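You operate a simulated robot arm through the tools that you are given. There is no shell and no other tool.

You are at the controls of a simulated two-armed robot. One attempt, no reset.

## Task
Wind the baggy wrap off the valve, set the brake to FIRM and wrap on two turns.
Fine: swing the wrap arm in first and out last.

It is judged by the outcome, as a careful person would: the job done as asked, and still so three seconds after it is handed in. It fails if anything else is knocked over, pushed out of place, dropped, spilled or broken.

## Robot
Two 7-joint arms with fingered hands on one trunk that stands fixed in place. Base frame: the origin is at the foot of the trunk, x ahead of it, y to its left, z up; the work surface is at about z = 0.87. Lengths are in m, angles in rad, forces in N, time in s.
The left shoulder is at [0.06, 0.166, 0.952], the right one opposite. With the tool pointing down near the work surface each hand reaches from about 0.34 to 0.86 m from the base axis, measured 20 degrees to its own side. Payload 5 kg a hand.
The tool frame of a hand sits at the grasp point between the pads (the TCP): z along the fingers, y along the line on which they close. The tips reach 0.032 m beyond it. Largest opening 0.16 m; the body of the gripper starts 0.089 m behind the TCP. The gripper is a hand of 3 fingers: y runs from the thumb to the fingers, the wrist lies at [0, 0, -0.267] in the tool frame.
Orientation is that of the tool frame in the base frame, as a unit quaternion [x, y, z, w]. With the fingers straight down and closing along the base's y, the tool's x points along the base's -x, its y along +y and its z along -z.

## Interface
- The arms move only by the tool play_rows. It takes "left_steps", "right_steps" or both (then of equal length, played together; a hand with none holds still); each is a list of rows, each an object of numbers (a shift or turn left out is 0): "dx", "dy", "dz": the shift along the tool's x, y, z in m; "ax", "ay", "az": the turn, a rotation vector about the tool's x, y, z in rad. In form: [{"dx": .., "dy": .., "dz": .., "ax": .., "ay": .., "az": ..}, ...]. A call has 1 to 20 rows; each row shifts and turns the commanded pose from where the row before left it, along the tool's axes as they then stand. Each row takes 0.2 s and may step no farther than 0.05 m and 0.15 rad from the row before; otherwise, the whole call is refused. A pose out of reach is approached as far as the arm can. The call stops where the force on the tool passes 50 N (or 10 N more than at its start, if that is more) or the arm is blocked; 0.2 s more then pass. In this call time passes only in rows, and 0.2 s behind the last. The reply holds the time, the measured pose of the TCP, the force on the tool along the base axes, the opening and the grip force, in the units named above and with some noise, with the torque about the TCP (base axes, N m) and any sound that the robot's microphone picked up.
- Cameras (640 x 400 px; columns grow to the right, rows downward): "scene" is now at [0.0427, -0.0469, 1.6016]; the picture's right is [-0.53, -0.85, -0.00], its down [-0.54, 0.34, -0.77] and it looks along [0.65, -0.41, -0.64] (base axes); focal length 313 px, centre (320, 200). "left" rides on the left gripper at [-0.065, -0.004, -0.116] in its tool frame; the picture's right is [0.06, -1.00, 0.00], its down [0.87, 0.05, -0.49] and it looks along [0.49, 0.03, 0.87] (tool axes); focal length 261 px, centre (320, 200). "right" rides on the right gripper at [0.065, -0.004, -0.116] in its tool frame; the picture's right is [0.06, 1.00, 0.00], its down [-0.87, 0.05, -0.49] and it looks along [-0.49, 0.03, 0.87] (tool axes); focal length 261 px, centre (320, 200). There is no depth. A picture from a camera that has moved, and an enlarged one, comes with that camera's place and axes in the base frame and with its lens.
- grab_frame(camera): a new picture of that camera. No time passes.
- slide_trunk(by): slides the trunk up (or, below 0, down) by that many m; the arms and the scene camera ride with it, the base frame stays. It gives what a move gives, with no picture.
- finger_targets(finger1, finger2, thumb_bend, hand): sets how far each is bent, from 0 (flat) to 1 (curled in); at 0.3 the hand is open as for a grip, at 0.7 the pads meet at the TCP. One left out holds its place. A second passes; each finger stops where it meets its share of the squeeze, and holds until it gets a number again. It is the only way to open and close the hand. It gives what a move gives, with no picture; readings hold the bend of each and the force on the fingers (four entries, about 0 where the hand has none), thumb and palm.
- aim_head(pan, tilt): turns the head with the scene camera to pan (to the left, within 1.501 rad either way) and tilt (down, from -0.506 to 1.204), counted from straight ahead of the robot. It gives what a move gives.
- zoom(camera, box): a new picture of the part [left, top, right, bottom] of that camera's present view, enlarged. No time passes.
- finish_job(): hands the job in; it is judged then, once.

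Nothing tells you positions but the pictures and the camera data. Unless the task says otherwise, let go and move clear before handing in.

The tools are called after ">>>" by a JSON object that holds its "method" and its "body". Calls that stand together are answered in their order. play_rows: Moves the arms, as the interface text tells. Its arguments: {"type":"object","properties":{"left_steps":{"type":"array"},"right_steps":{"type":"array"}},"required":[]} The other tools are called the same way: slide_trunk (by) slides the trunk up or down; finger_targets (finger1, finger2, thumb_bend, hand) moves the fingers one by one; aim_head (pan, tilt) turns the head that bears the scene camera; grab_frame (camera) takes a picture; zoom (camera, box) takes an enlarged picture of a part of a camera's view; finish_job () hands the job in.

At the start:

```text
t: 0.0
left_position: [0.5979, -0.0159, 1.1758]
left_orientation: [0.001, 1.0, 0.001, 0.0]
left_force: [0.0, -0.5, 1.2]
left_wrist_torque: [0.0, -0.01, 0.03]
left_opening: 0.1599
left_finger_force: 0.0
left_shape: jaw
left_bend: [0.3, 0.3, 0.3]
left_finger forces: [0.1, 0.1, 0.1, 0.0, 0.1, 0.0]
right_position: [0.4244, -0.45, 1.2292]
right_orientation: [0.0, 1.0, 0.0, 0.0]
right_force: [0.0, -0.1, -0.1]
right_wrist_torque: [0.02, -0.01, 0.01]
right_opening: 0.1598
right_finger_force: 0.0
right_shape: jaw
right_bend: [0.3, 0.3, 0.3]
right_finger forces: [0.0, 0.0, 0.0, 0.0, 0.0, 0.0]
trunk travel left (down, up): [-0.5, 0.09]
head pan, tilt: [-0.557, 0.689]
```

scene: 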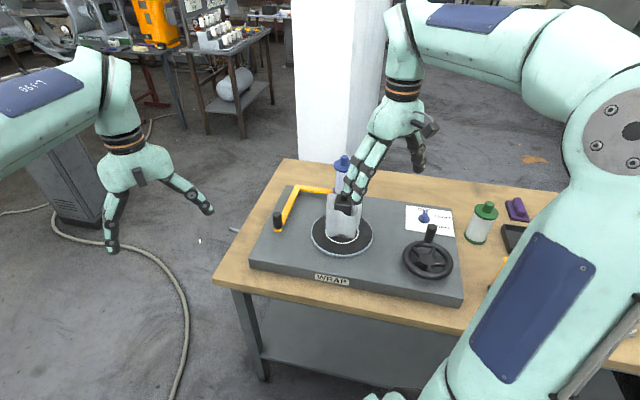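
right: 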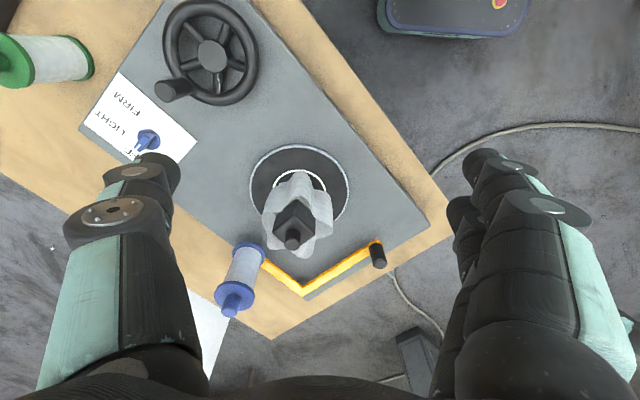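
left: 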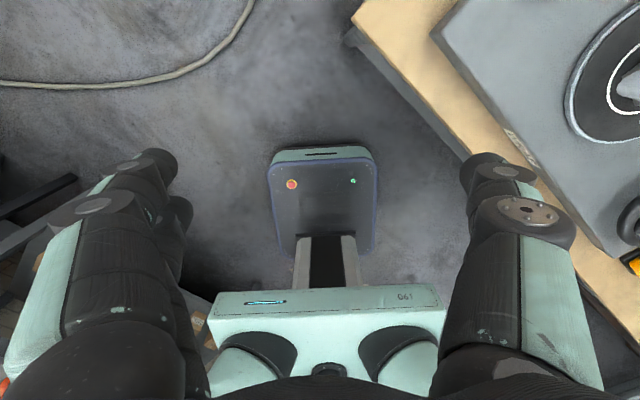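

I see a grey machine plate marked WRAP with a turntable carrying a valve under loose film, a yellow swing arm, a film spool, a LIGHT/FIRM brake lever on a white card and a handwheel crank. I'll look closer before moving anything.

>>> {"method": "zoom", "body": {"camera": "scene", "box": [220, 140, 480, 310]}}

>>> {"method": "zoom", "body": {"camera": "scene", "box": [380, 180, 540, 290]}}

>>> {"method": "zoom", "body": {"camera": "right", "box": [60, 0, 420, 340]}}

```text
2.35 times, centred on (350, 225) of scene
camera zoom: at [0.0427, -0.0469, 1.6016], right [-0.53, -0.85, 0.0], down [-0.54, 0.34, -0.77], along [0.65, -0.41, -0.64], focal length 737 px, centre (249, 141)
```

zoom: 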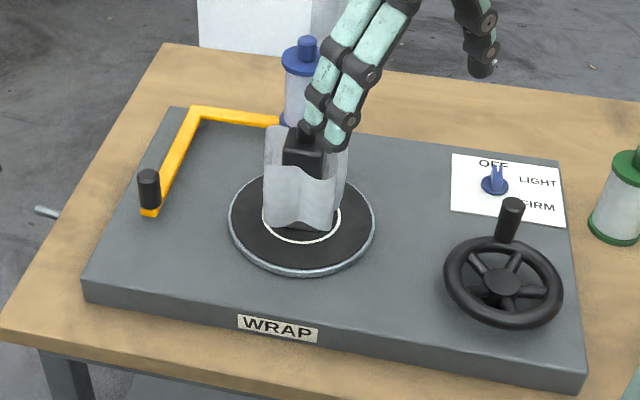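

```text
3.64 times, centred on (460, 235) of scene
camera zoom: at [0.0427, -0.0469, 1.6016], right [-0.53, -0.85, 0.0], down [-0.54, 0.34, -0.77], along [0.65, -0.41, -0.64], focal length 1139 px, centre (-189, 73)
```

zoom: 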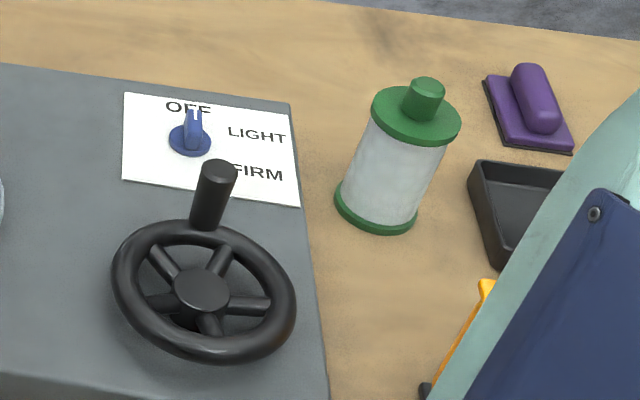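

```text
1.18 times, centred on (240, 170) of right
camera zoom: at [0.3607, -0.4543, 1.3446], right [-0.06, 1.0, 0.0], down [0.87, 0.05, 0.49], along [0.49, 0.03, -0.87], focal length 307 px, centre (414, 235)
```

zoom: 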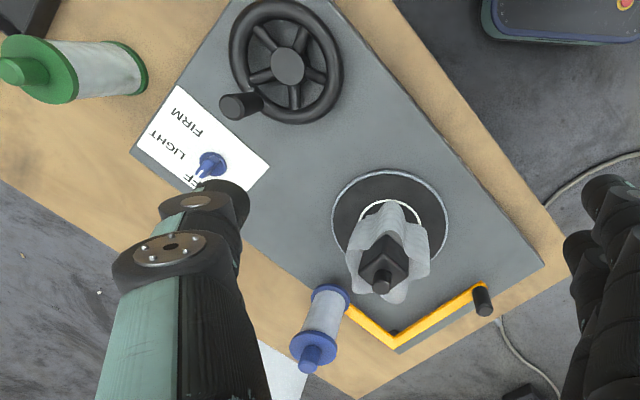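

The plate sits at roughly 45°, with the turntable near (0.56,-0.45) and the handwheel near (0.35,-0.57). I want closer views of the wrap arm, spool and card before working out the mechanism.

>>> {"method": "zoom", "body": {"camera": "right", "box": [200, 130, 400, 330]}}

>>> {"method": "zoom", "body": {"camera": "right", "box": [70, 0, 270, 180]}}

>>> {"method": "zoom", "body": {"camera": "scene", "box": [260, 140, 390, 260]}}

>>> {"method": "aim_head", "body": {"pan": -0.8, "tilt": 0.75}}

```text
2.00 times, centred on (300, 230) of right
camera zoom: at [0.3607, -0.4543, 1.3446], right [-0.06, 1.0, 0.0], down [0.87, 0.05, 0.49], along [0.49, 0.03, -0.87], focal length 521 px, centre (360, 140)
```

zoom: 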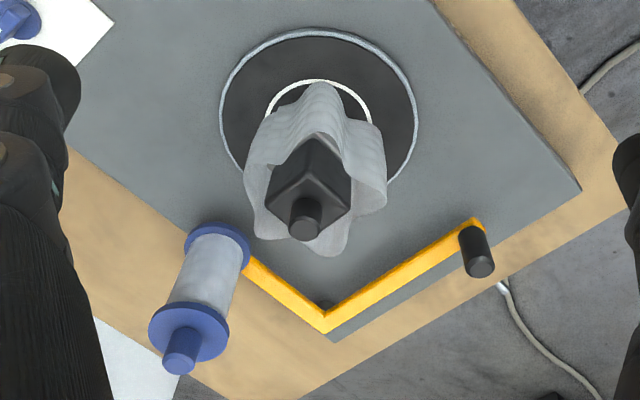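

```text
2.22 times, centred on (170, 90) of right
camera zoom: at [0.3607, -0.4543, 1.3446], right [-0.06, 1.0, 0.0], down [0.87, 0.05, 0.49], along [0.49, 0.03, -0.87], focal length 579 px, centre (653, 444)
```

zoom: 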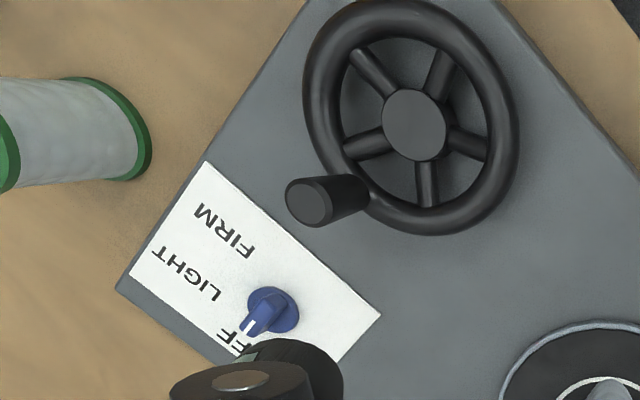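

```text
3.33 times, centred on (325, 200) of scene
camera zoom: at [0.0427, -0.0469, 1.6016], right [-0.53, -0.85, 0.0], down [-0.54, 0.34, -0.77], along [0.65, -0.41, -0.64], focal length 1044 px, centre (303, 200)
```

zoom: 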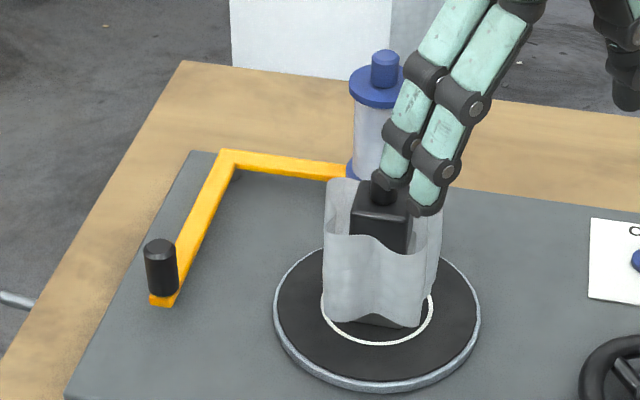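

```text
t: 0.8
left_position: [0.5988, -0.0158, 1.175]
left_orientation: [0.0, 1.0, 0.0, -0.001]
left_force: [0.3, -0.2, 0.5]
left_wrist_torque: [-0.03, -0.01, -0.03]
left_opening: 0.1599
left_finger_force: 0.0
left_shape: jaw
left_bend: [0.3, 0.3, 0.3]
left_finger forces: [0.1, 0.1, 0.1, 0.1, 0.0, 0.1]
right_position: [0.4243, -0.4511, 1.2283]
right_orientation: [0.0, 1.0, 0.0, 0.0]
right_force: [0.1, 0.2, -0.6]
right_wrist_torque: [-0.02, 0.01, 0.0]
right_opening: 0.1599
right_finger_force: 0.1
right_shape: jaw
right_bend: [0.3, 0.3, 0.3]
right_finger forces: [0.0, 0.0, 0.0, 0.0, 0.0, 0.0]
trunk travel left (down, up): [-0.5, 0.09]
head pan, tilt: [-0.799, 0.75]
```

The wrap arm is an L with its pivot post at the corner, a black knob on one leg and the blue spool on the other. I'll view it from the new head angle to refine the layout.

>>> {"method": "grab_frame", "body": {"camera": "scene"}}

>>> {"method": "zoom", "body": {"camera": "scene", "box": [200, 100, 360, 200]}}

>>> {"method": "zoom", "body": {"camera": "scene", "box": [280, 130, 440, 250]}}

```text
taken
camera scene: at [0.0281, -0.0611, 1.5965], right [-0.72, -0.7, 0.0], down [-0.48, 0.49, -0.73], along [0.51, -0.52, -0.68], focal length 313 px, centre (320, 200)
```

scene: 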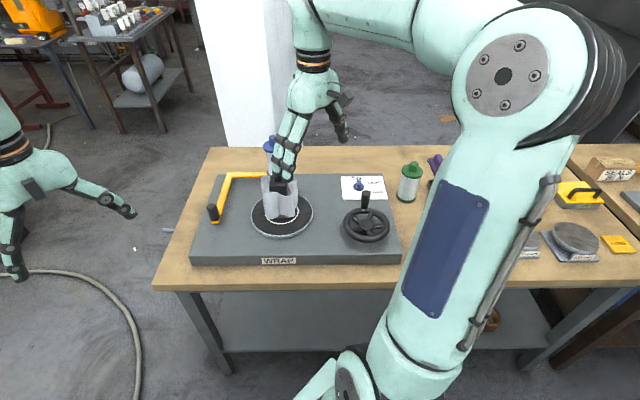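

```text
4.00 times, centred on (280, 150) of scene
camera zoom: at [0.0281, -0.0611, 1.5965], right [-0.72, -0.7, 0.0], down [-0.48, 0.49, -0.73], along [0.51, -0.52, -0.68], focal length 1253 px, centre (480, 400)
```

zoom: 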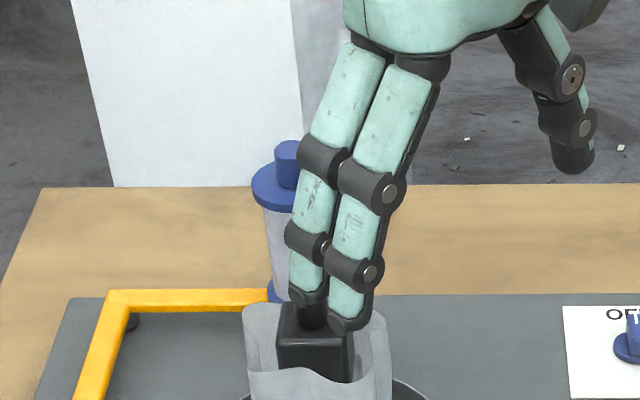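

```text
3.33 times, centred on (360, 190) of scene
camera zoom: at [0.0281, -0.0611, 1.5965], right [-0.72, -0.7, 0.0], down [-0.48, 0.49, -0.73], along [0.51, -0.52, -0.68], focal length 1044 px, centre (187, 233)
```

zoom: 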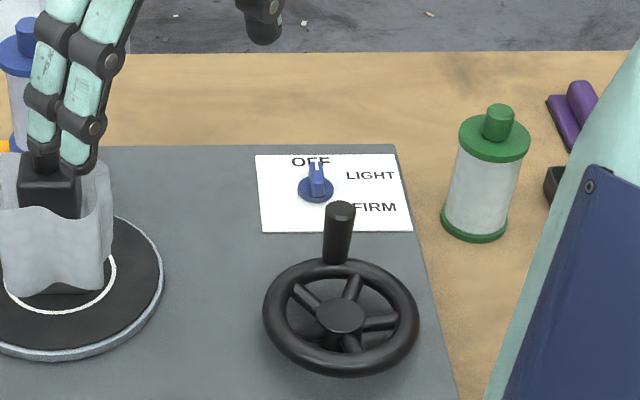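

With the two views triangulated, I take the wrap-arm knob to be near (0.72,-0.31,0.93), its pivot near (0.87,-0.47) and the spool near (0.76,-0.59). The wheel peg is near (0.41,-0.65,0.95) and the brake lever near (0.51,-0.75,0.89). I'll raise the trunk for reach and bring the right hand over the wrap-arm knob.

>>> {"method": "slide_trunk", "body": {"by": 0.08}}

```text
t: 1.9
left_position: [0.5997, -0.0163, 1.2548]
left_orientation: [0.0, 1.0, 0.0, 0.0]
left_force: [0.0, 1.4, 0.8]
left_wrist_torque: [0.02, -0.01, 0.01]
left_opening: 0.1599
left_finger_force: 0.0
left_shape: jaw
left_bend: [0.3, 0.3, 0.3]
left_finger forces: [0.0, 0.0, 0.1, 0.0, 0.0, 0.0]
right_position: [0.4249, -0.4505, 1.3084]
right_orientation: [0.0, 1.0, 0.0, 0.0]
right_force: [-0.6, -0.8, 0.3]
right_wrist_torque: [0.0, 0.0, 0.0]
right_opening: 0.1598
right_finger_force: 0.0
right_shape: jaw
right_bend: [0.3, 0.3, 0.3]
right_finger forces: [0.1, 0.1, 0.1, 0.0, 0.0, 0.0]
trunk travel left (down, up): [-0.58, 0.01]
head pan, tilt: [-0.799, 0.75]
```

The trunk is up and nothing was touched. Next I move the right hand forward to hover near the wrap-arm knob, staying high over the valve.

>>> {"method": "play_rows", "body": {"right_steps": [{"dx": -0.029, "dy": 0.0217, "dz": 0.02}, {"dx": -0.029, "dy": 0.0217, "dz": 0.02}, {"dx": -0.029, "dy": 0.0217, "dz": 0.02}, {"dx": -0.029, "dy": 0.0217, "dz": 0.02}, {"dx": -0.029, "dy": 0.0217, "dz": 0.02}, {"dx": -0.029, "dy": 0.0217, "dz": 0.02}]}}

>>> {"method": "aim_head", "body": {"pan": -0.6, "tilt": 0.8}}

>>> {"method": "grab_frame", "body": {"camera": "right"}}

>>> {"method": "grab_frame", "body": {"camera": "scene"}}

```text
t: 3.3
left_position: [0.6005, -0.0156, 1.2546]
left_orientation: [-0.002, 1.0, 0.001, 0.0]
left_force: [-0.6, -0.3, 0.0]
left_wrist_torque: [-0.02, 0.02, -0.01]
left_opening: 0.1598
left_finger_force: 0.0
left_shape: jaw
left_bend: [0.3, 0.3, 0.3]
left_finger forces: [0.0, 0.1, 0.1, 0.0, 0.0, 0.1]
right_position: [0.598, -0.3183, 1.1875]
right_orientation: [0.001, 1.0, 0.0, -0.001]
right_force: [1.0, 0.3, 0.2]
right_wrist_torque: [-0.02, 0.0, 0.01]
right_opening: 0.16
right_finger_force: 0.1
right_shape: jaw
right_bend: [0.3, 0.3, 0.3]
right_finger forces: [0.1, 0.1, 0.0, 0.0, 0.1, 0.1]
trunk travel left (down, up): [-0.58, 0.01]
head pan, tilt: [-0.799, 0.75]
```

```text
t: 4.1
left_position: [0.5993, -0.0158, 1.2553]
left_orientation: [0.0, 1.0, 0.0, 0.0]
left_force: [-0.2, -0.5, -0.4]
left_wrist_torque: [-0.01, 0.04, 0.01]
left_opening: 0.1599
left_finger_force: 0.0
left_shape: jaw
left_bend: [0.3, 0.3, 0.3]
left_finger forces: [0.0, 0.0, 0.0, 0.0, 0.0, 0.0]
right_position: [0.5976, -0.3195, 1.1874]
right_orientation: [0.0, 1.0, 0.0, 0.0]
right_force: [0.2, -0.2, 0.0]
right_wrist_torque: [0.0, 0.01, 0.0]
right_opening: 0.1598
right_finger_force: 0.1
right_shape: jaw
right_bend: [0.3, 0.3, 0.3]
right_finger forces: [0.0, 0.0, 0.0, 0.1, 0.1, 0.0]
trunk travel left (down, up): [-0.58, 0.01]
head pan, tilt: [-0.6, 0.799]
```

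```text
taken
camera right: at [0.5327, -0.3233, 1.3042], right [-0.06, 1.0, 0.0], down [0.87, 0.05, 0.49], along [0.49, 0.03, -0.87], focal length 261 px, centre (320, 200)
```

right: 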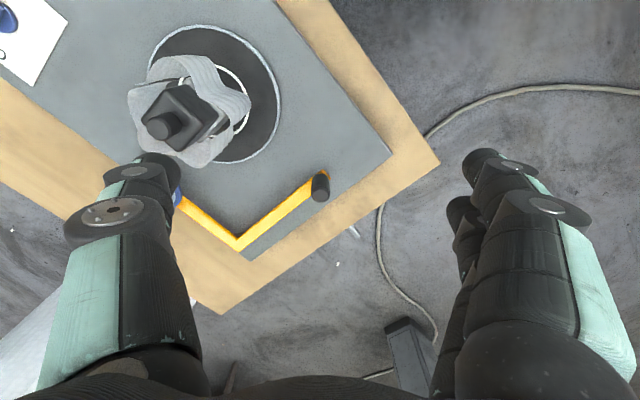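

```text
taken
camera scene: at [0.037, -0.0474, 1.6725], right [-0.57, -0.82, 0.0], down [-0.59, 0.41, -0.7], along [0.57, -0.39, -0.72], focal length 313 px, centre (320, 200)
```

scene: 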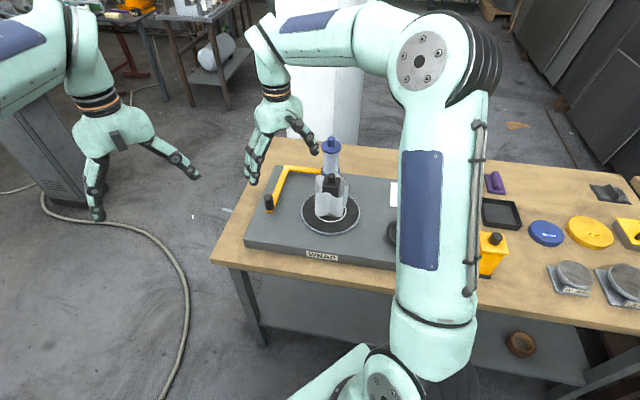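

>>> {"method": "zoom", "body": {"camera": "right", "box": [100, 20, 360, 280]}}

>>> {"method": "zoom", "body": {"camera": "scene", "box": [230, 120, 410, 260]}}

>>> {"method": "grab_frame", "body": {"camera": "left"}}

```text
1.54 times, centred on (230, 150) of right
camera zoom: at [0.5327, -0.3233, 1.3042], right [-0.06, 1.0, 0.0], down [0.87, 0.05, 0.49], along [0.49, 0.03, -0.87], focal length 401 px, centre (458, 277)
```

zoom: 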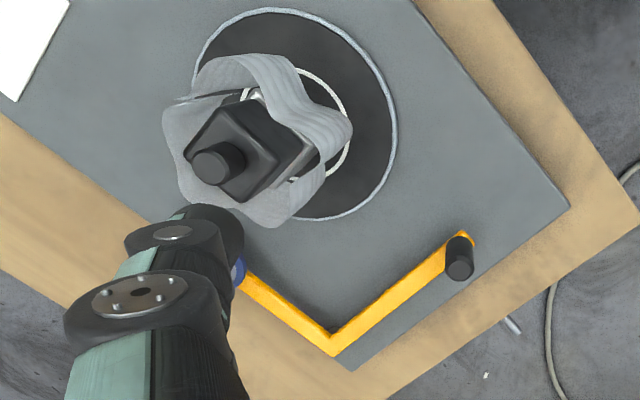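

```text
2.86 times, centred on (320, 190) of scene
camera zoom: at [0.037, -0.0474, 1.6725], right [-0.57, -0.82, 0.0], down [-0.59, 0.41, -0.7], along [0.57, -0.39, -0.72], focal length 895 px, centre (320, 229)
```

zoom: 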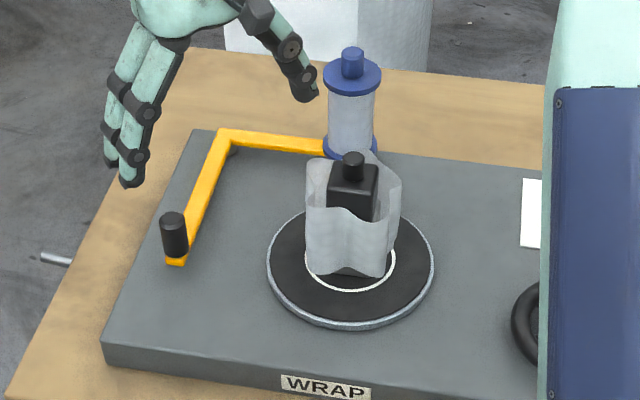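

```text
taken
camera left: at [0.6638, -0.0197, 1.37], right [-0.06, -1.0, 0.0], down [-0.87, 0.05, 0.49], along [-0.49, 0.03, -0.87], focal length 261 px, centre (320, 200)
```

left: 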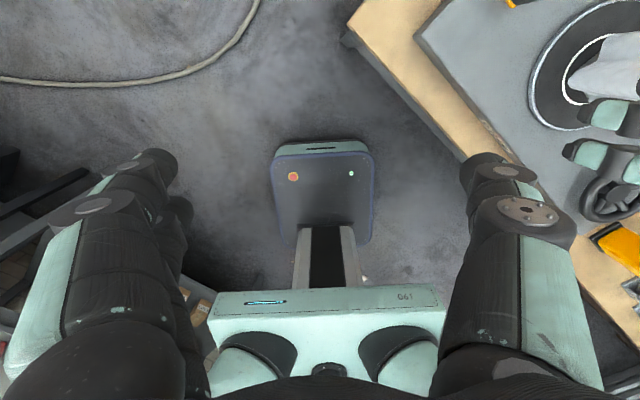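

>>> {"method": "zoom", "body": {"camera": "right", "box": [115, 30, 285, 180]}}

>>> {"method": "zoom", "body": {"camera": "scene", "box": [300, 130, 370, 220]}}

```text
2.67 times, centred on (200, 105) of right
camera zoom: at [0.5327, -0.3233, 1.3042], right [-0.06, 1.0, 0.0], down [0.87, 0.05, 0.49], along [0.49, 0.03, -0.87], focal length 695 px, centre (640, 453)
```

zoom: 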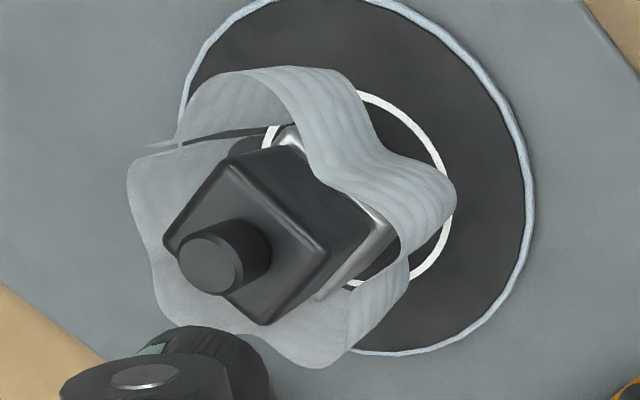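

```text
4.44 times, centred on (335, 175) of scene
camera zoom: at [0.037, -0.0474, 1.6725], right [-0.57, -0.82, 0.0], down [-0.59, 0.41, -0.7], along [0.57, -0.39, -0.72], focal length 1392 px, centre (253, 311)
```

zoom: 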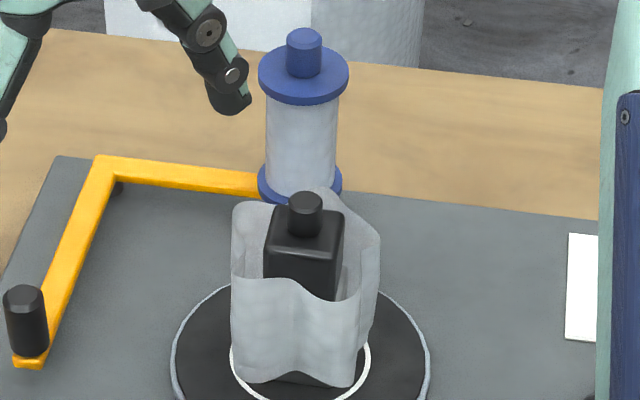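

The film's free outer end is visible, and it suggests unwinding is clockwise from above; I'll confirm that by watching it. Next I tilt the right hand forward for reach and line it up above the wrap-arm knob at about (0.716,-0.312).

>>> {"method": "play_rows", "body": {"right_steps": [{"ay": -0.125}, {"ay": -0.125}, {"ay": -0.125}, {"ay": -0.125}, {"dx": 0.0034, "dy": 0.0019, "dz": 0.0355}, {"dx": 0.0034, "dy": 0.0019, "dz": 0.0355}, {"dx": 0.0034, "dy": 0.0019, "dz": 0.0355}, {"dx": 0.0034, "dy": 0.0019, "dz": 0.0355}]}}

>>> {"method": "grab_frame", "body": {"camera": "right"}}

>>> {"method": "zoom", "body": {"camera": "scene", "box": [230, 100, 410, 240]}}

```text
t: 5.9
left_position: [0.6001, -0.017, 1.2551]
left_orientation: [0.0, 1.0, 0.0, 0.0]
left_force: [0.3, 0.8, 0.5]
left_wrist_torque: [0.02, 0.0, 0.0]
left_opening: 0.1598
left_finger_force: 0.1
left_shape: jaw
left_bend: [0.3, 0.3, 0.3]
left_finger forces: [0.0, 0.0, 0.0, 0.1, 0.0, 0.0]
right_position: [0.6558, -0.3134, 1.0568]
right_orientation: [0.0, 0.969, 0.001, 0.249]
right_force: [0.5, -0.1, 0.0]
right_wrist_torque: [0.0, -0.01, 0.02]
right_opening: 0.1602
right_finger_force: 0.1
right_shape: jaw
right_bend: [0.3, 0.3, 0.3]
right_finger forces: [0.0, 0.0, 0.0, 0.1, 0.0, 0.1]
trunk travel left (down, up): [-0.58, 0.01]
head pan, tilt: [-0.6, 0.799]
```

```text
taken
camera right: at [0.5436, -0.3165, 1.1275], right [-0.05, 1.0, -0.03], down [0.53, 0.05, 0.85], along [0.85, 0.03, -0.53], focal length 261 px, centre (320, 200)
```

right: 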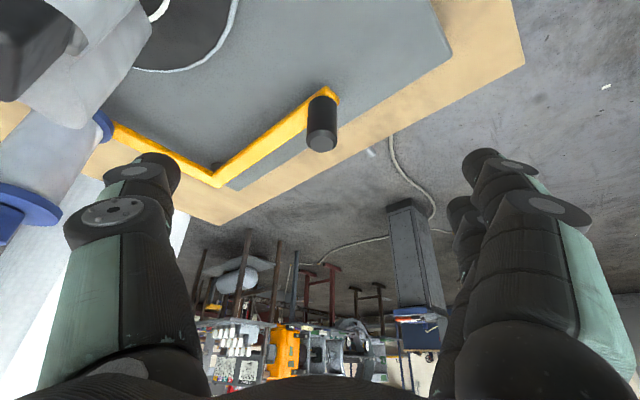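

```text
2.86 times, centred on (320, 170) of scene
camera zoom: at [0.0377, -0.0473, 1.6725], right [-0.56, -0.83, 0.0], down [-0.59, 0.4, -0.7], along [0.57, -0.39, -0.72], focal length 895 px, centre (320, 286)
```

zoom: 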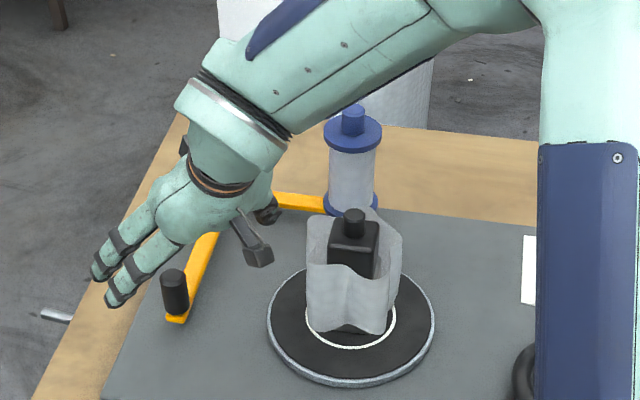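

The knob is centred between the open fingers, spanning z ≈ 0.905 to 0.957, with the thumb well clear of the film. I'll slide down along the finger direction to straddle it.

>>> {"method": "play_rows", "body": {"right_steps": [{"dx": 0.0005, "dy": 0.0005, "dz": 0.0318}, {"dx": 0.0005, "dy": 0.0005, "dz": 0.0318}, {"dx": 0.0005, "dy": 0.0005, "dz": 0.0318}, {"dx": 0.0005, "dy": 0.0005, "dz": 0.0318}]}}

>>> {"method": "grab_frame", "body": {"camera": "right"}}

>>> {"method": "zoom", "body": {"camera": "scene", "box": [230, 100, 410, 240]}}

```text
t: 6.9
left_position: [0.5989, -0.0157, 1.2554]
left_orientation: [0.0, 1.0, -0.001, 0.001]
left_force: [-0.5, -0.5, -0.6]
left_wrist_torque: [0.01, 0.0, 0.02]
left_opening: 0.1599
left_finger_force: 0.1
left_shape: jaw
left_bend: [0.3, 0.3, 0.3]
left_finger forces: [0.0, 0.1, 0.0, 0.0, 0.0, 0.1]
right_position: [0.7165, -0.3099, 0.9455]
right_orientation: [0.0, 0.969, 0.0, 0.247]
right_force: [0.0, -0.6, -0.5]
right_wrist_torque: [-0.02, 0.02, 0.0]
right_opening: 0.1599
right_finger_force: 0.0
right_shape: jaw
right_bend: [0.3, 0.3, 0.3]
right_finger forces: [0.1, 0.1, 0.0, 0.1, 0.1, 0.1]
trunk travel left (down, up): [-0.58, 0.01]
head pan, tilt: [-0.6, 0.799]
```

```text
taken
camera right: at [0.6044, -0.3142, 1.0159], right [-0.05, 1.0, -0.03], down [0.53, 0.05, 0.85], along [0.85, 0.03, -0.53], focal length 261 px, centre (320, 200)
```

right: 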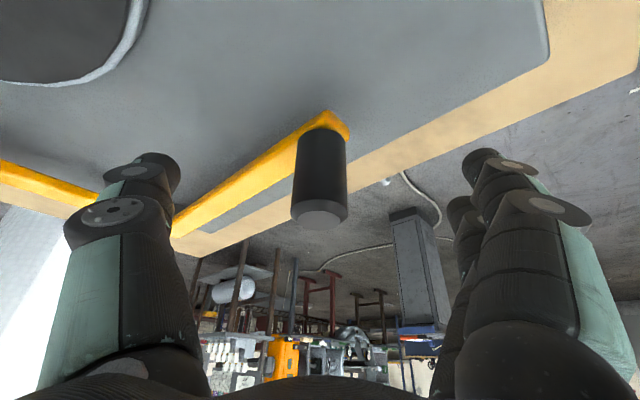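

```text
2.86 times, centred on (320, 170) of scene
camera zoom: at [0.0376, -0.0473, 1.6725], right [-0.56, -0.83, 0.0], down [-0.59, 0.4, -0.7], along [0.57, -0.39, -0.72], focal length 895 px, centre (320, 286)
```

zoom: 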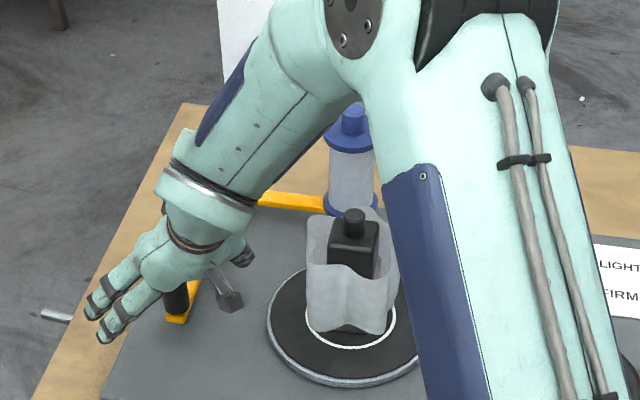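

The knob sits between the fingers at the TCP. I close the hand on it.

>>> {"method": "finger_targets", "body": {"hand": "right", "finger1": 0.7, "finger2": 0.7, "thumb_bend": 0.7}}

>>> {"method": "grab_frame", "body": {"camera": "right"}}

```text
t: 7.9
left_position: [0.5993, -0.0161, 1.2556]
left_orientation: [0.0, 1.0, 0.001, 0.0]
left_force: [-0.3, -0.4, 0.0]
left_wrist_torque: [0.01, -0.03, 0.05]
left_opening: 0.16
left_finger_force: 0.2
left_shape: jaw
left_bend: [0.3, 0.3, 0.3]
left_finger forces: [0.0, 0.0, 0.0, 0.0, 0.0, 0.1]
right_position: [0.7162, -0.3109, 0.9465]
right_orientation: [0.001, 0.969, 0.001, 0.247]
right_force: [3.2, -1.2, -4.0]
right_wrist_torque: [0.0, 0.0, -0.06]
right_opening: 0.0322
right_finger_force: 8.6
right_shape: fingers
right_bend: [0.64, 0.68, 0.66]
right_finger forces: [6.0, 2.2, 0.0, 0.1, 9.9, 0.0]
trunk travel left (down, up): [-0.58, 0.01]
head pan, tilt: [-0.6, 0.799]
```

```text
taken
camera right: at [0.6042, -0.3146, 1.016], right [-0.05, 1.0, -0.03], down [0.53, 0.05, 0.85], along [0.85, 0.03, -0.53], focal length 261 px, centre (320, 200)
```

right: 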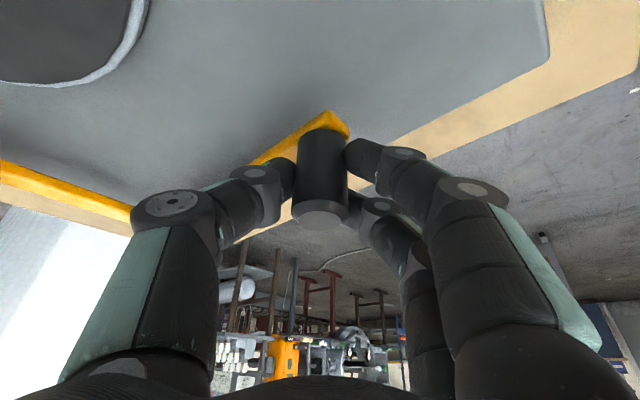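

The grip on the knob is good, at about 9 N. I'll swing clockwise about the pivot in two small steps first and check the force.

>>> {"method": "play_rows", "body": {"right_steps": [{"dx": -0.01316, "dy": 0.0138, "dz": 0.00719}, {"dx": -0.01343, "dy": 0.0118, "dz": 0.00733}]}}

>>> {"method": "grab_frame", "body": {"camera": "right"}}

>>> {"method": "zoom", "body": {"camera": "scene", "box": [230, 100, 410, 240]}}

```text
t: 8.5
left_position: [0.5994, -0.0181, 1.2546]
left_orientation: [-0.001, 1.0, -0.001, 0.0]
left_force: [0.2, 1.2, 0.9]
left_wrist_torque: [0.0, 0.0, -0.02]
left_opening: 0.1598
left_finger_force: 0.1
left_shape: jaw
left_bend: [0.3, 0.3, 0.3]
left_finger forces: [0.0, 0.0, 0.0, 0.0, 0.0, 0.0]
right_position: [0.7452, -0.2869, 0.9458]
right_orientation: [0.001, 0.969, -0.001, 0.248]
right_force: [3.2, -7.8, -0.9]
right_wrist_torque: [-0.1, 0.02, -0.34]
right_opening: 0.0333
right_finger_force: 11.8
right_shape: fingers
right_bend: [0.64, 0.68, 0.67]
right_finger forces: [5.0, 6.1, 0.0, 0.0, 12.1, 0.0]
trunk travel left (down, up): [-0.58, 0.01]
head pan, tilt: [-0.6, 0.799]
```

```text
taken
camera right: at [0.6326, -0.2897, 1.0157], right [-0.05, 1.0, -0.03], down [0.53, 0.05, 0.85], along [0.85, 0.03, -0.53], focal length 261 px, centre (320, 200)
```

right: 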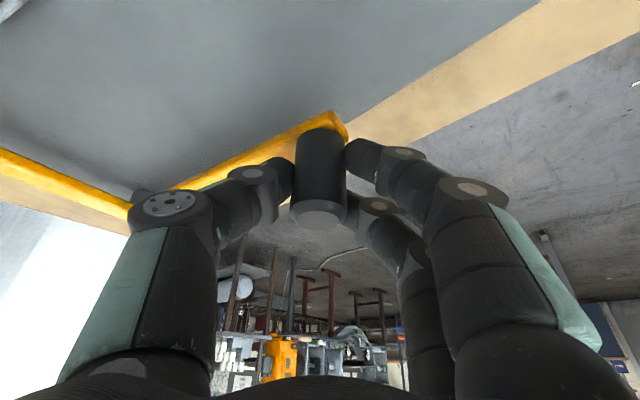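

```text
2.86 times, centred on (320, 170) of scene
camera zoom: at [0.0375, -0.0484, 1.6725], right [-0.57, -0.82, 0.0], down [-0.59, 0.41, -0.7], along [0.57, -0.39, -0.72], focal length 895 px, centre (320, 286)
```

zoom: 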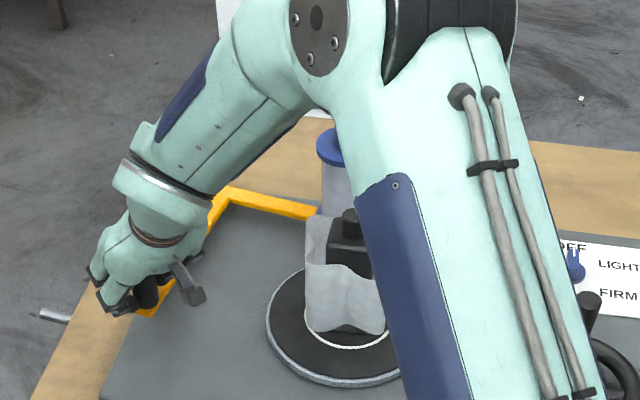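

The arm swings freely with only about 8 N, so I'm slightly outside the true arc. I continue with a small inward correction.

>>> {"method": "play_rows", "body": {"right_steps": [{"dx": -0.01483, "dy": 0.0095, "dz": 0.0081}, {"dx": -0.01553, "dy": 0.008, "dz": 0.00849}]}}

>>> {"method": "zoom", "body": {"camera": "scene", "box": [230, 100, 410, 240]}}

>>> {"method": "grab_frame", "body": {"camera": "right"}}

```text
t: 9.1
left_position: [0.5995, -0.0161, 1.2539]
left_orientation: [0.0, 1.0, -0.001, 0.001]
left_force: [0.5, 0.0, -0.1]
left_wrist_torque: [0.0, 0.05, 0.0]
left_opening: 0.16
left_finger_force: 0.0
left_shape: jaw
left_bend: [0.3, 0.3, 0.3]
left_finger forces: [0.0, 0.0, 0.0, 0.1, 0.0, 0.0]
right_position: [0.7797, -0.2657, 0.946]
right_orientation: [0.0, 0.969, 0.001, 0.248]
right_force: [3.3, -4.3, 1.2]
right_wrist_torque: [-0.06, -0.07, -0.09]
right_opening: 0.0327
right_finger_force: 9.1
right_shape: fingers
right_bend: [0.65, 0.69, 0.67]
right_finger forces: [4.7, 2.7, 0.1, 0.1, 10.1, 0.0]
trunk travel left (down, up): [-0.58, 0.01]
head pan, tilt: [-0.6, 0.799]
```

```text
2.86 times, centred on (320, 170) of scene
camera zoom: at [0.0373, -0.0478, 1.6726], right [-0.56, -0.83, 0.0], down [-0.59, 0.4, -0.7], along [0.58, -0.39, -0.72], focal length 895 px, centre (320, 286)
```

zoom: 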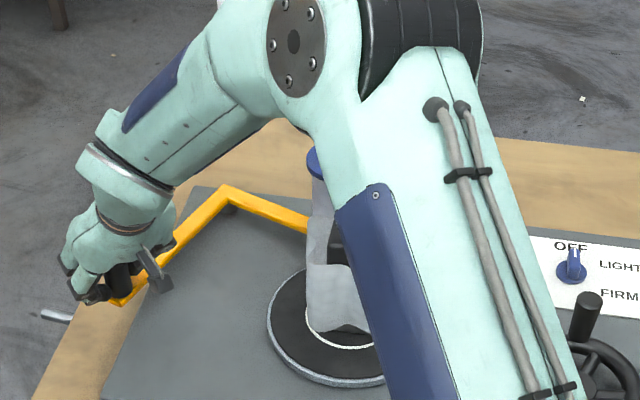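

```text
taken
camera right: at [0.6675, -0.2697, 1.0151], right [-0.06, 1.0, -0.03], down [0.53, 0.05, 0.85], along [0.85, 0.03, -0.53], focal length 261 px, centre (320, 200)
```

right: 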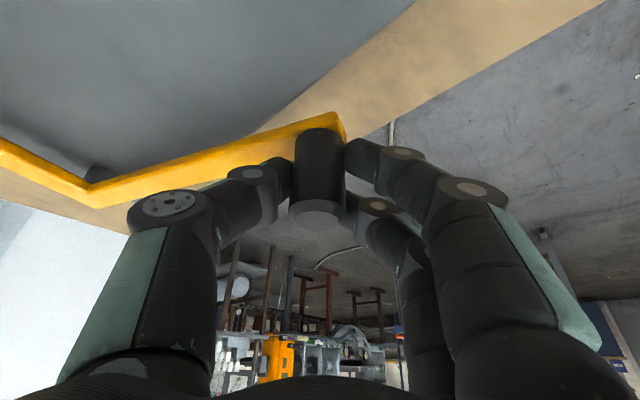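

>>> {"method": "play_rows", "body": {"right_steps": [{"dx": -0.01597, "dy": 0.0064, "dz": 0.00873}, {"dx": -0.01641, "dy": 0.0048, "dz": 0.00896}]}}

>>> {"method": "grab_frame", "body": {"camera": "left"}}

>>> {"method": "zoom", "body": {"camera": "scene", "box": [230, 100, 410, 240]}}

```text
t: 9.7
left_position: [0.5987, -0.0164, 1.2555]
left_orientation: [-0.002, 1.0, 0.0, 0.0]
left_force: [-0.4, -0.2, -0.2]
left_wrist_torque: [-0.03, -0.02, -0.01]
left_opening: 0.16
left_finger_force: 0.1
left_shape: jaw
left_bend: [0.3, 0.3, 0.3]
left_finger forces: [0.0, 0.0, 0.0, 0.0, 0.1, 0.0]
right_position: [0.8161, -0.255, 0.9446]
right_orientation: [-0.001, 0.969, 0.001, 0.248]
right_force: [-0.4, 0.0, -0.6]
right_wrist_torque: [0.09, 0.01, 0.01]
right_opening: 0.019
right_finger_force: 2.6
right_shape: fingers
right_bend: [0.68, 0.7, 0.69]
right_finger forces: [2.4, 0.0, 0.0, 0.1, 2.7, 0.0]
trunk travel left (down, up): [-0.58, 0.01]
head pan, tilt: [-0.6, 0.799]
```

```text
taken
camera left: at [0.6643, -0.0192, 1.3697], right [-0.06, -1.0, 0.0], down [-0.87, 0.05, 0.49], along [-0.49, 0.03, -0.87], focal length 261 px, centre (320, 200)
```

left: 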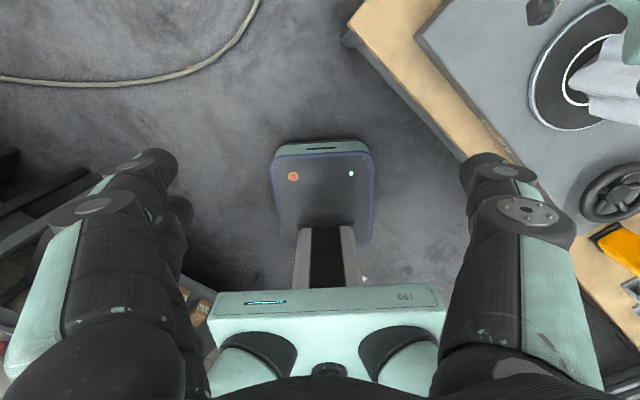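

```text
2.86 times, centred on (320, 170) of scene
camera zoom: at [0.0376, -0.0474, 1.6725], right [-0.56, -0.83, 0.0], down [-0.59, 0.4, -0.7], along [0.58, -0.39, -0.72], focal length 895 px, centre (320, 286)
```

zoom: 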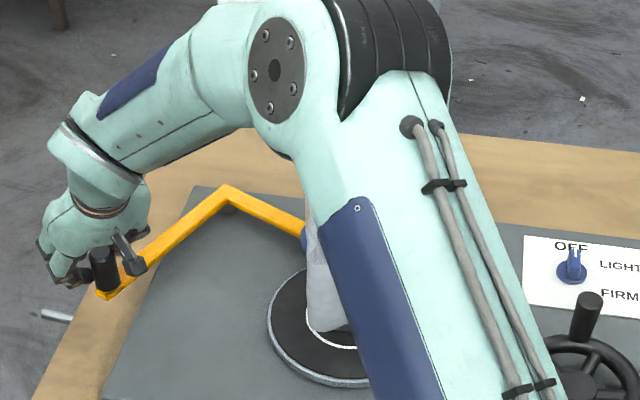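

The knob slipped out of the fingers, since the opening has gone to 0.019. Either the arm hit its stop or the grip slid sideways, so I'll look.

>>> {"method": "grab_frame", "body": {"camera": "right"}}

>>> {"method": "zoom", "body": {"camera": "scene", "box": [230, 150, 340, 240]}}

```text
taken
camera right: at [0.7053, -0.2589, 1.0144], right [-0.06, 1.0, -0.03], down [0.53, 0.05, 0.85], along [0.85, 0.03, -0.53], focal length 261 px, centre (320, 200)
```

right: 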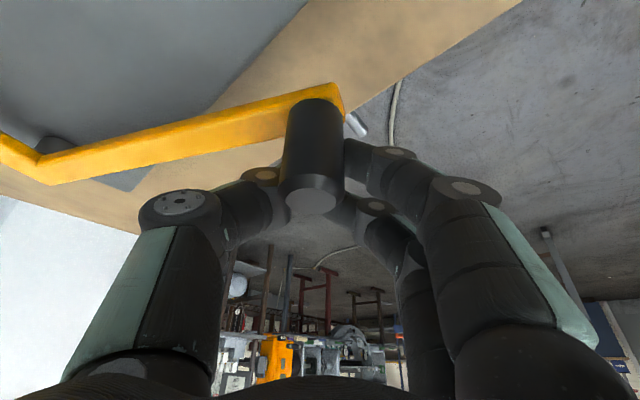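

```text
4.44 times, centred on (285, 195) of scene
camera zoom: at [0.0376, -0.0474, 1.6725], right [-0.56, -0.83, 0.0], down [-0.59, 0.4, -0.7], along [0.58, -0.39, -0.72], focal length 1392 px, centre (476, 222)
```

zoom: 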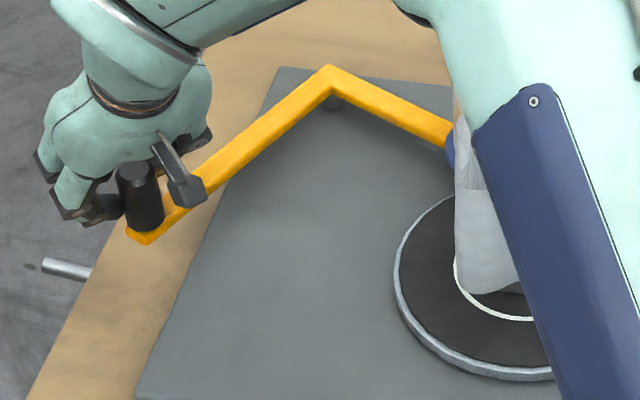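

The knob is now at about (0.798,-0.259), roughly 26° of swing, and the fingers slipped past it. I'll open, back off along x with the knob passing between the open fingers, then close and push it from behind.

>>> {"method": "finger_targets", "body": {"hand": "right", "finger1": 0.3, "finger2": 0.3, "thumb_bend": 0.3}}

>>> {"method": "play_rows", "body": {"right_steps": [{"dx": 0.0208, "dy": -0.004, "dz": -0.0113}, {"dx": 0.0208, "dy": -0.004, "dz": -0.0113}, {"dx": 0.0208, "dy": -0.002, "dz": -0.0113}]}}

>>> {"method": "grab_frame", "body": {"camera": "right"}}

>>> {"method": "zoom", "body": {"camera": "scene", "box": [230, 120, 380, 240]}}

```text
t: 10.7
left_position: [0.599, -0.016, 1.2559]
left_orientation: [0.0, 1.0, 0.0, -0.001]
left_force: [0.5, -0.4, -0.3]
left_wrist_torque: [0.02, 0.01, 0.02]
left_opening: 0.1599
left_finger_force: 0.0
left_shape: jaw
left_bend: [0.3, 0.3, 0.3]
left_finger forces: [0.0, 0.0, 0.0, 0.0, 0.1, 0.0]
right_position: [0.8161, -0.2572, 0.9438]
right_orientation: [0.0, 0.969, 0.0, 0.248]
right_force: [0.1, -0.2, 0.1]
right_wrist_torque: [0.01, -0.02, 0.01]
right_opening: 0.1674
right_finger_force: 0.0
right_shape: fingers
right_bend: [0.3, 0.3, 0.3]
right_finger forces: [0.1, 0.1, 0.1, 0.0, 0.1, 0.1]
trunk travel left (down, up): [-0.58, 0.01]
head pan, tilt: [-0.6, 0.799]
```

```text
t: 11.5
left_position: [0.5988, -0.0166, 1.2551]
left_orientation: [0.0, 1.0, 0.0, 0.0]
left_force: [0.4, -0.3, -0.4]
left_wrist_torque: [-0.02, 0.01, 0.0]
left_opening: 0.1599
left_finger_force: 0.0
left_shape: jaw
left_bend: [0.3, 0.3, 0.3]
left_finger forces: [0.1, 0.0, 0.0, 0.0, 0.0, 0.0]
right_position: [0.7432, -0.2676, 0.9453]
right_orientation: [0.0, 0.969, 0.0, 0.248]
right_force: [-0.9, 0.3, 0.4]
right_wrist_torque: [0.0, -0.03, 0.02]
right_opening: 0.1677
right_finger_force: 0.0
right_shape: fingers
right_bend: [0.3, 0.3, 0.3]
right_finger forces: [0.0, 0.0, 0.1, 0.1, 0.1, 0.1]
trunk travel left (down, up): [-0.58, 0.01]
head pan, tilt: [-0.6, 0.799]
```

```text
taken
camera right: at [0.6309, -0.2708, 1.0152], right [-0.05, 1.0, -0.03], down [0.53, 0.05, 0.85], along [0.85, 0.03, -0.53], focal length 261 px, centre (320, 200)
```

right: 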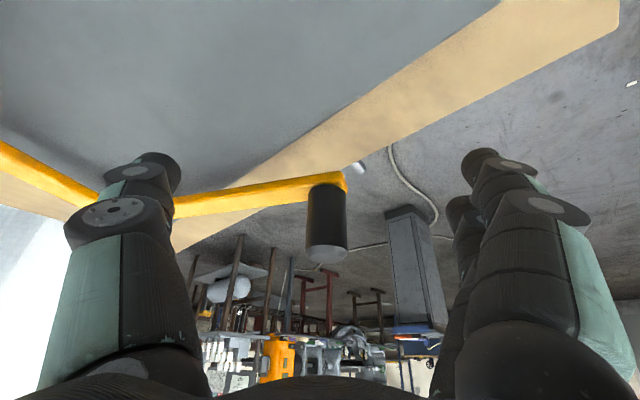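

```text
3.33 times, centred on (305, 180) of scene
camera zoom: at [0.0361, -0.047, 1.6725], right [-0.56, -0.83, 0.0], down [-0.59, 0.4, -0.7], along [0.58, -0.39, -0.72], focal length 1044 px, centre (370, 267)
```

zoom: 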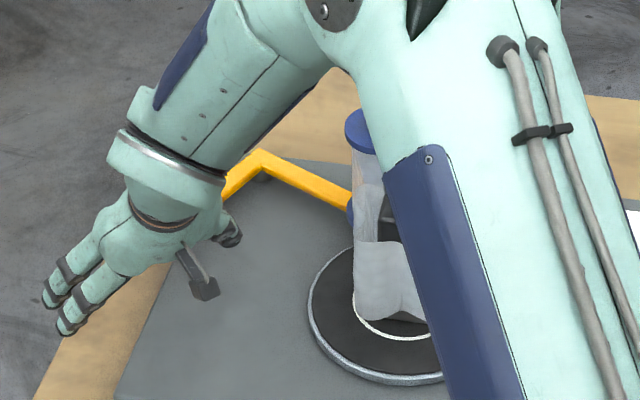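

>>> {"method": "play_rows", "body": {"right_steps": [{"dx": 0.0176, "dy": 0.0, "dz": -0.0096}]}}

>>> {"method": "finger_targets", "body": {"hand": "right", "finger1": 0.7, "finger2": 0.7, "thumb_bend": 0.7}}

>>> {"method": "grab_frame", "body": {"camera": "right"}}

```text
t: 11.9
left_position: [0.599, -0.0151, 1.2549]
left_orientation: [0.0, 1.0, -0.001, 0.0]
left_force: [0.0, -0.1, -0.1]
left_wrist_torque: [-0.04, -0.02, -0.01]
left_opening: 0.1598
left_finger_force: 0.0
left_shape: jaw
left_bend: [0.3, 0.3, 0.3]
left_finger forces: [0.1, 0.0, 0.0, 0.1, 0.0, 0.0]
right_position: [0.7232, -0.2665, 0.9452]
right_orientation: [0.0, 0.969, 0.0, 0.249]
right_force: [-1.2, 0.0, -0.2]
right_wrist_torque: [0.04, 0.01, 0.05]
right_opening: 0.1678
right_finger_force: 0.1
right_shape: fingers
right_bend: [0.3, 0.3, 0.3]
right_finger forces: [0.1, 0.0, 0.1, 0.0, 0.0, 0.1]
trunk travel left (down, up): [-0.58, 0.01]
head pan, tilt: [-0.6, 0.799]
```

```text
t: 12.9
left_position: [0.5992, -0.016, 1.2553]
left_orientation: [0.0, 1.0, 0.001, -0.001]
left_force: [0.1, 0.2, 0.3]
left_wrist_torque: [0.03, 0.0, 0.01]
left_opening: 0.1603
left_finger_force: 0.1
left_shape: jaw
left_bend: [0.3, 0.3, 0.3]
left_finger forces: [0.1, 0.1, 0.0, 0.0, 0.0, 0.0]
right_position: [0.7237, -0.2682, 0.9447]
right_orientation: [0.0, 0.969, 0.0, 0.247]
right_force: [0.3, -0.6, -0.1]
right_wrist_torque: [-0.01, -0.01, -0.03]
right_opening: 0.0127
right_finger_force: 0.1
right_shape: fingers
right_bend: [0.7, 0.7, 0.7]
right_finger forces: [0.0, 0.1, 0.0, 0.0, 0.1, 0.1]
trunk travel left (down, up): [-0.58, 0.01]
head pan, tilt: [-0.6, 0.799]
```

```text
taken
camera right: at [0.6117, -0.2707, 1.0151], right [-0.05, 1.0, -0.03], down [0.53, 0.05, 0.85], along [0.85, 0.03, -0.53], focal length 261 px, centre (320, 200)
```

right: 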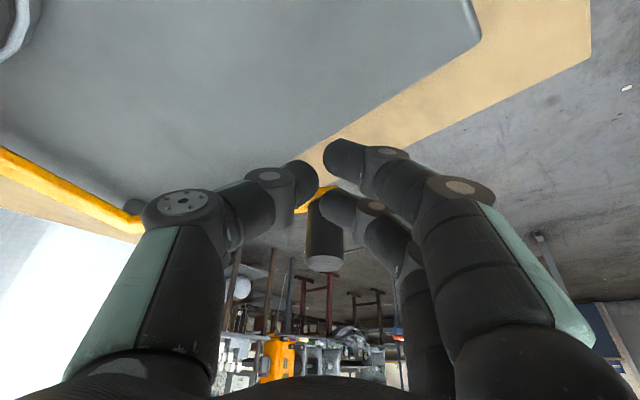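

The closed fingers now sit just behind the knob and level with it. I push forward along the arc in small steps, watching the force.

>>> {"method": "play_rows", "body": {"right_steps": [{"dx": -0.01755, "dy": 0.0, "dz": 0.00959}, {"dx": -0.0158, "dy": 0.004, "dz": 0.00863}, {"dx": -0.0158, "dy": 0.004, "dz": 0.00863}]}}

>>> {"method": "grab_frame", "body": {"camera": "right"}}

>>> {"method": "zoom", "body": {"camera": "scene", "box": [230, 120, 380, 240]}}

```text
t: 13.6
left_position: [0.598, -0.0158, 1.2547]
left_orientation: [0.0, 1.0, 0.0, 0.0]
left_force: [0.3, 0.5, -0.1]
left_wrist_torque: [-0.02, 0.09, 0.03]
left_opening: 0.1598
left_finger_force: 0.2
left_shape: jaw
left_bend: [0.3, 0.3, 0.3]
left_finger forces: [0.1, 0.0, 0.0, 0.1, 0.1, 0.0]
right_position: [0.756, -0.258, 0.9348]
right_orientation: [0.002, 0.972, 0.001, 0.233]
right_force: [-28.4, 5.9, 6.9]
right_wrist_torque: [0.02, 0.41, 0.08]
right_opening: 0.0125
right_finger_force: 15.0
right_shape: fingers
right_bend: [0.7, 0.73, 0.7]
right_finger forces: [0.1, 30.0, 0.0, 0.0, 0.0, 0.0]
trunk travel left (down, up): [-0.58, 0.01]
head pan, tilt: [-0.6, 0.799]
stopped in row 3 (right hand): the force on the tool passed its limit at 59 N (the readings are from after the stop); the commanded pose is now the measured one
```

```text
taken
camera right: at [0.6465, -0.2627, 1.0089], right [-0.05, 1.0, -0.03], down [0.55, 0.05, 0.83], along [0.83, 0.03, -0.55], focal length 261 px, centre (320, 200)
```

right: 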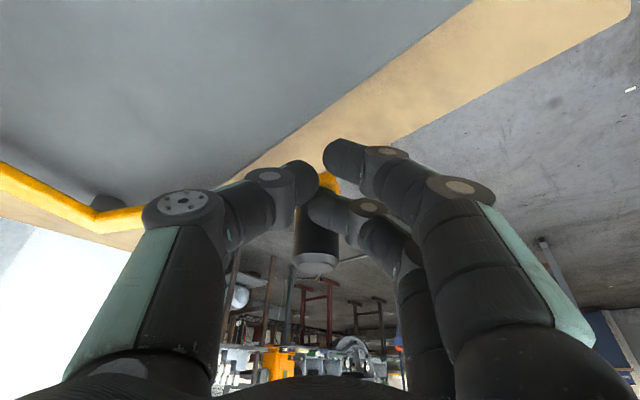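

```text
3.33 times, centred on (305, 180) of scene
camera zoom: at [0.0355, -0.0476, 1.6726], right [-0.57, -0.82, 0.0], down [-0.59, 0.41, -0.7], along [0.58, -0.39, -0.72], focal length 1044 px, centre (370, 267)
```

zoom: 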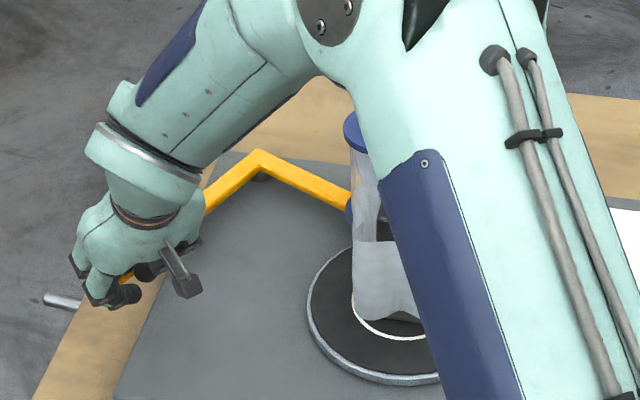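

The arm is against a solid stop, since 59 N stopped me with no movement and film now seems to bridge spool and valve. I'll back off, rise clear and inspect.

>>> {"method": "play_rows", "body": {"right_steps": [{"dx": 0.0357, "dz": -0.0181}, {"dz": -0.045}, {"dz": -0.045}, {"dz": -0.045}, {"dz": -0.045}, {"dx": 0.03, "dy": -0.02, "dz": -0.03}, {"dx": 0.03, "dy": -0.02, "dz": -0.03}]}}

>>> {"method": "grab_frame", "body": {"camera": "right"}}

>>> {"method": "grab_frame", "body": {"camera": "scene"}}

```text
t: 15.2
left_position: [0.5972, -0.0163, 1.2556]
left_orientation: [0.0, 1.0, 0.0, 0.001]
left_force: [0.1, 0.6, -0.5]
left_wrist_torque: [0.03, -0.05, 0.0]
left_opening: 0.1597
left_finger_force: 0.0
left_shape: jaw
left_bend: [0.3, 0.3, 0.3]
left_finger forces: [0.0, 0.0, 0.0, 0.1, 0.0, 0.0]
right_position: [0.553, -0.3038, 1.1232]
right_orientation: [0.001, 0.971, 0.001, 0.237]
right_force: [-0.7, 0.4, -0.7]
right_wrist_torque: [-0.02, -0.04, 0.01]
right_opening: 0.0126
right_finger_force: 0.1
right_shape: fingers
right_bend: [0.7, 0.7, 0.7]
right_finger forces: [0.1, 0.0, 0.0, 0.1, 0.0, 0.1]
trunk travel left (down, up): [-0.58, 0.01]
head pan, tilt: [-0.6, 0.799]
```

```text
taken
camera right: at [0.4432, -0.3057, 1.1954], right [-0.05, 1.0, -0.03], down [0.55, 0.05, 0.84], along [0.84, 0.03, -0.55], focal length 261 px, centre (320, 200)
```

right: 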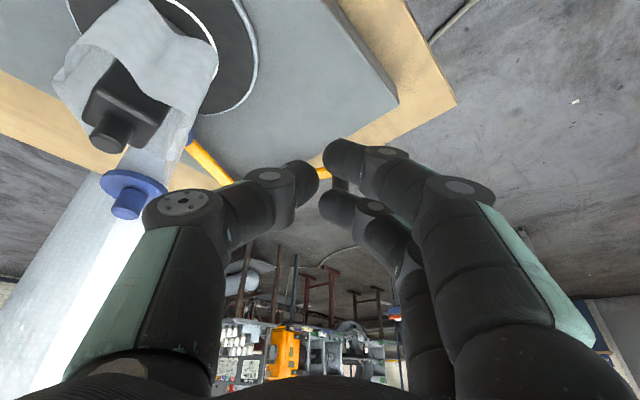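

```text
taken
camera scene: at [0.0351, -0.0475, 1.6725], right [-0.56, -0.83, 0.0], down [-0.59, 0.41, -0.7], along [0.58, -0.39, -0.72], focal length 313 px, centre (320, 200)
```

scene: 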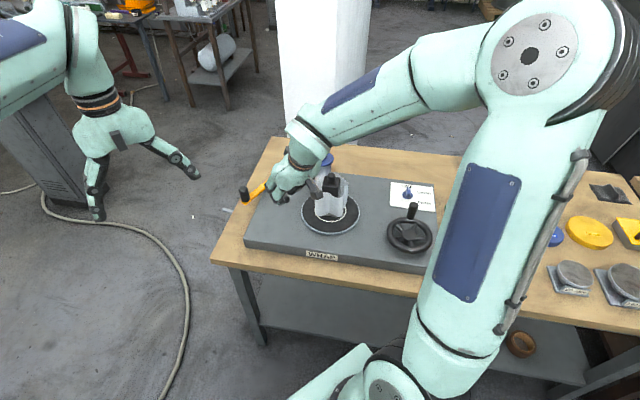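

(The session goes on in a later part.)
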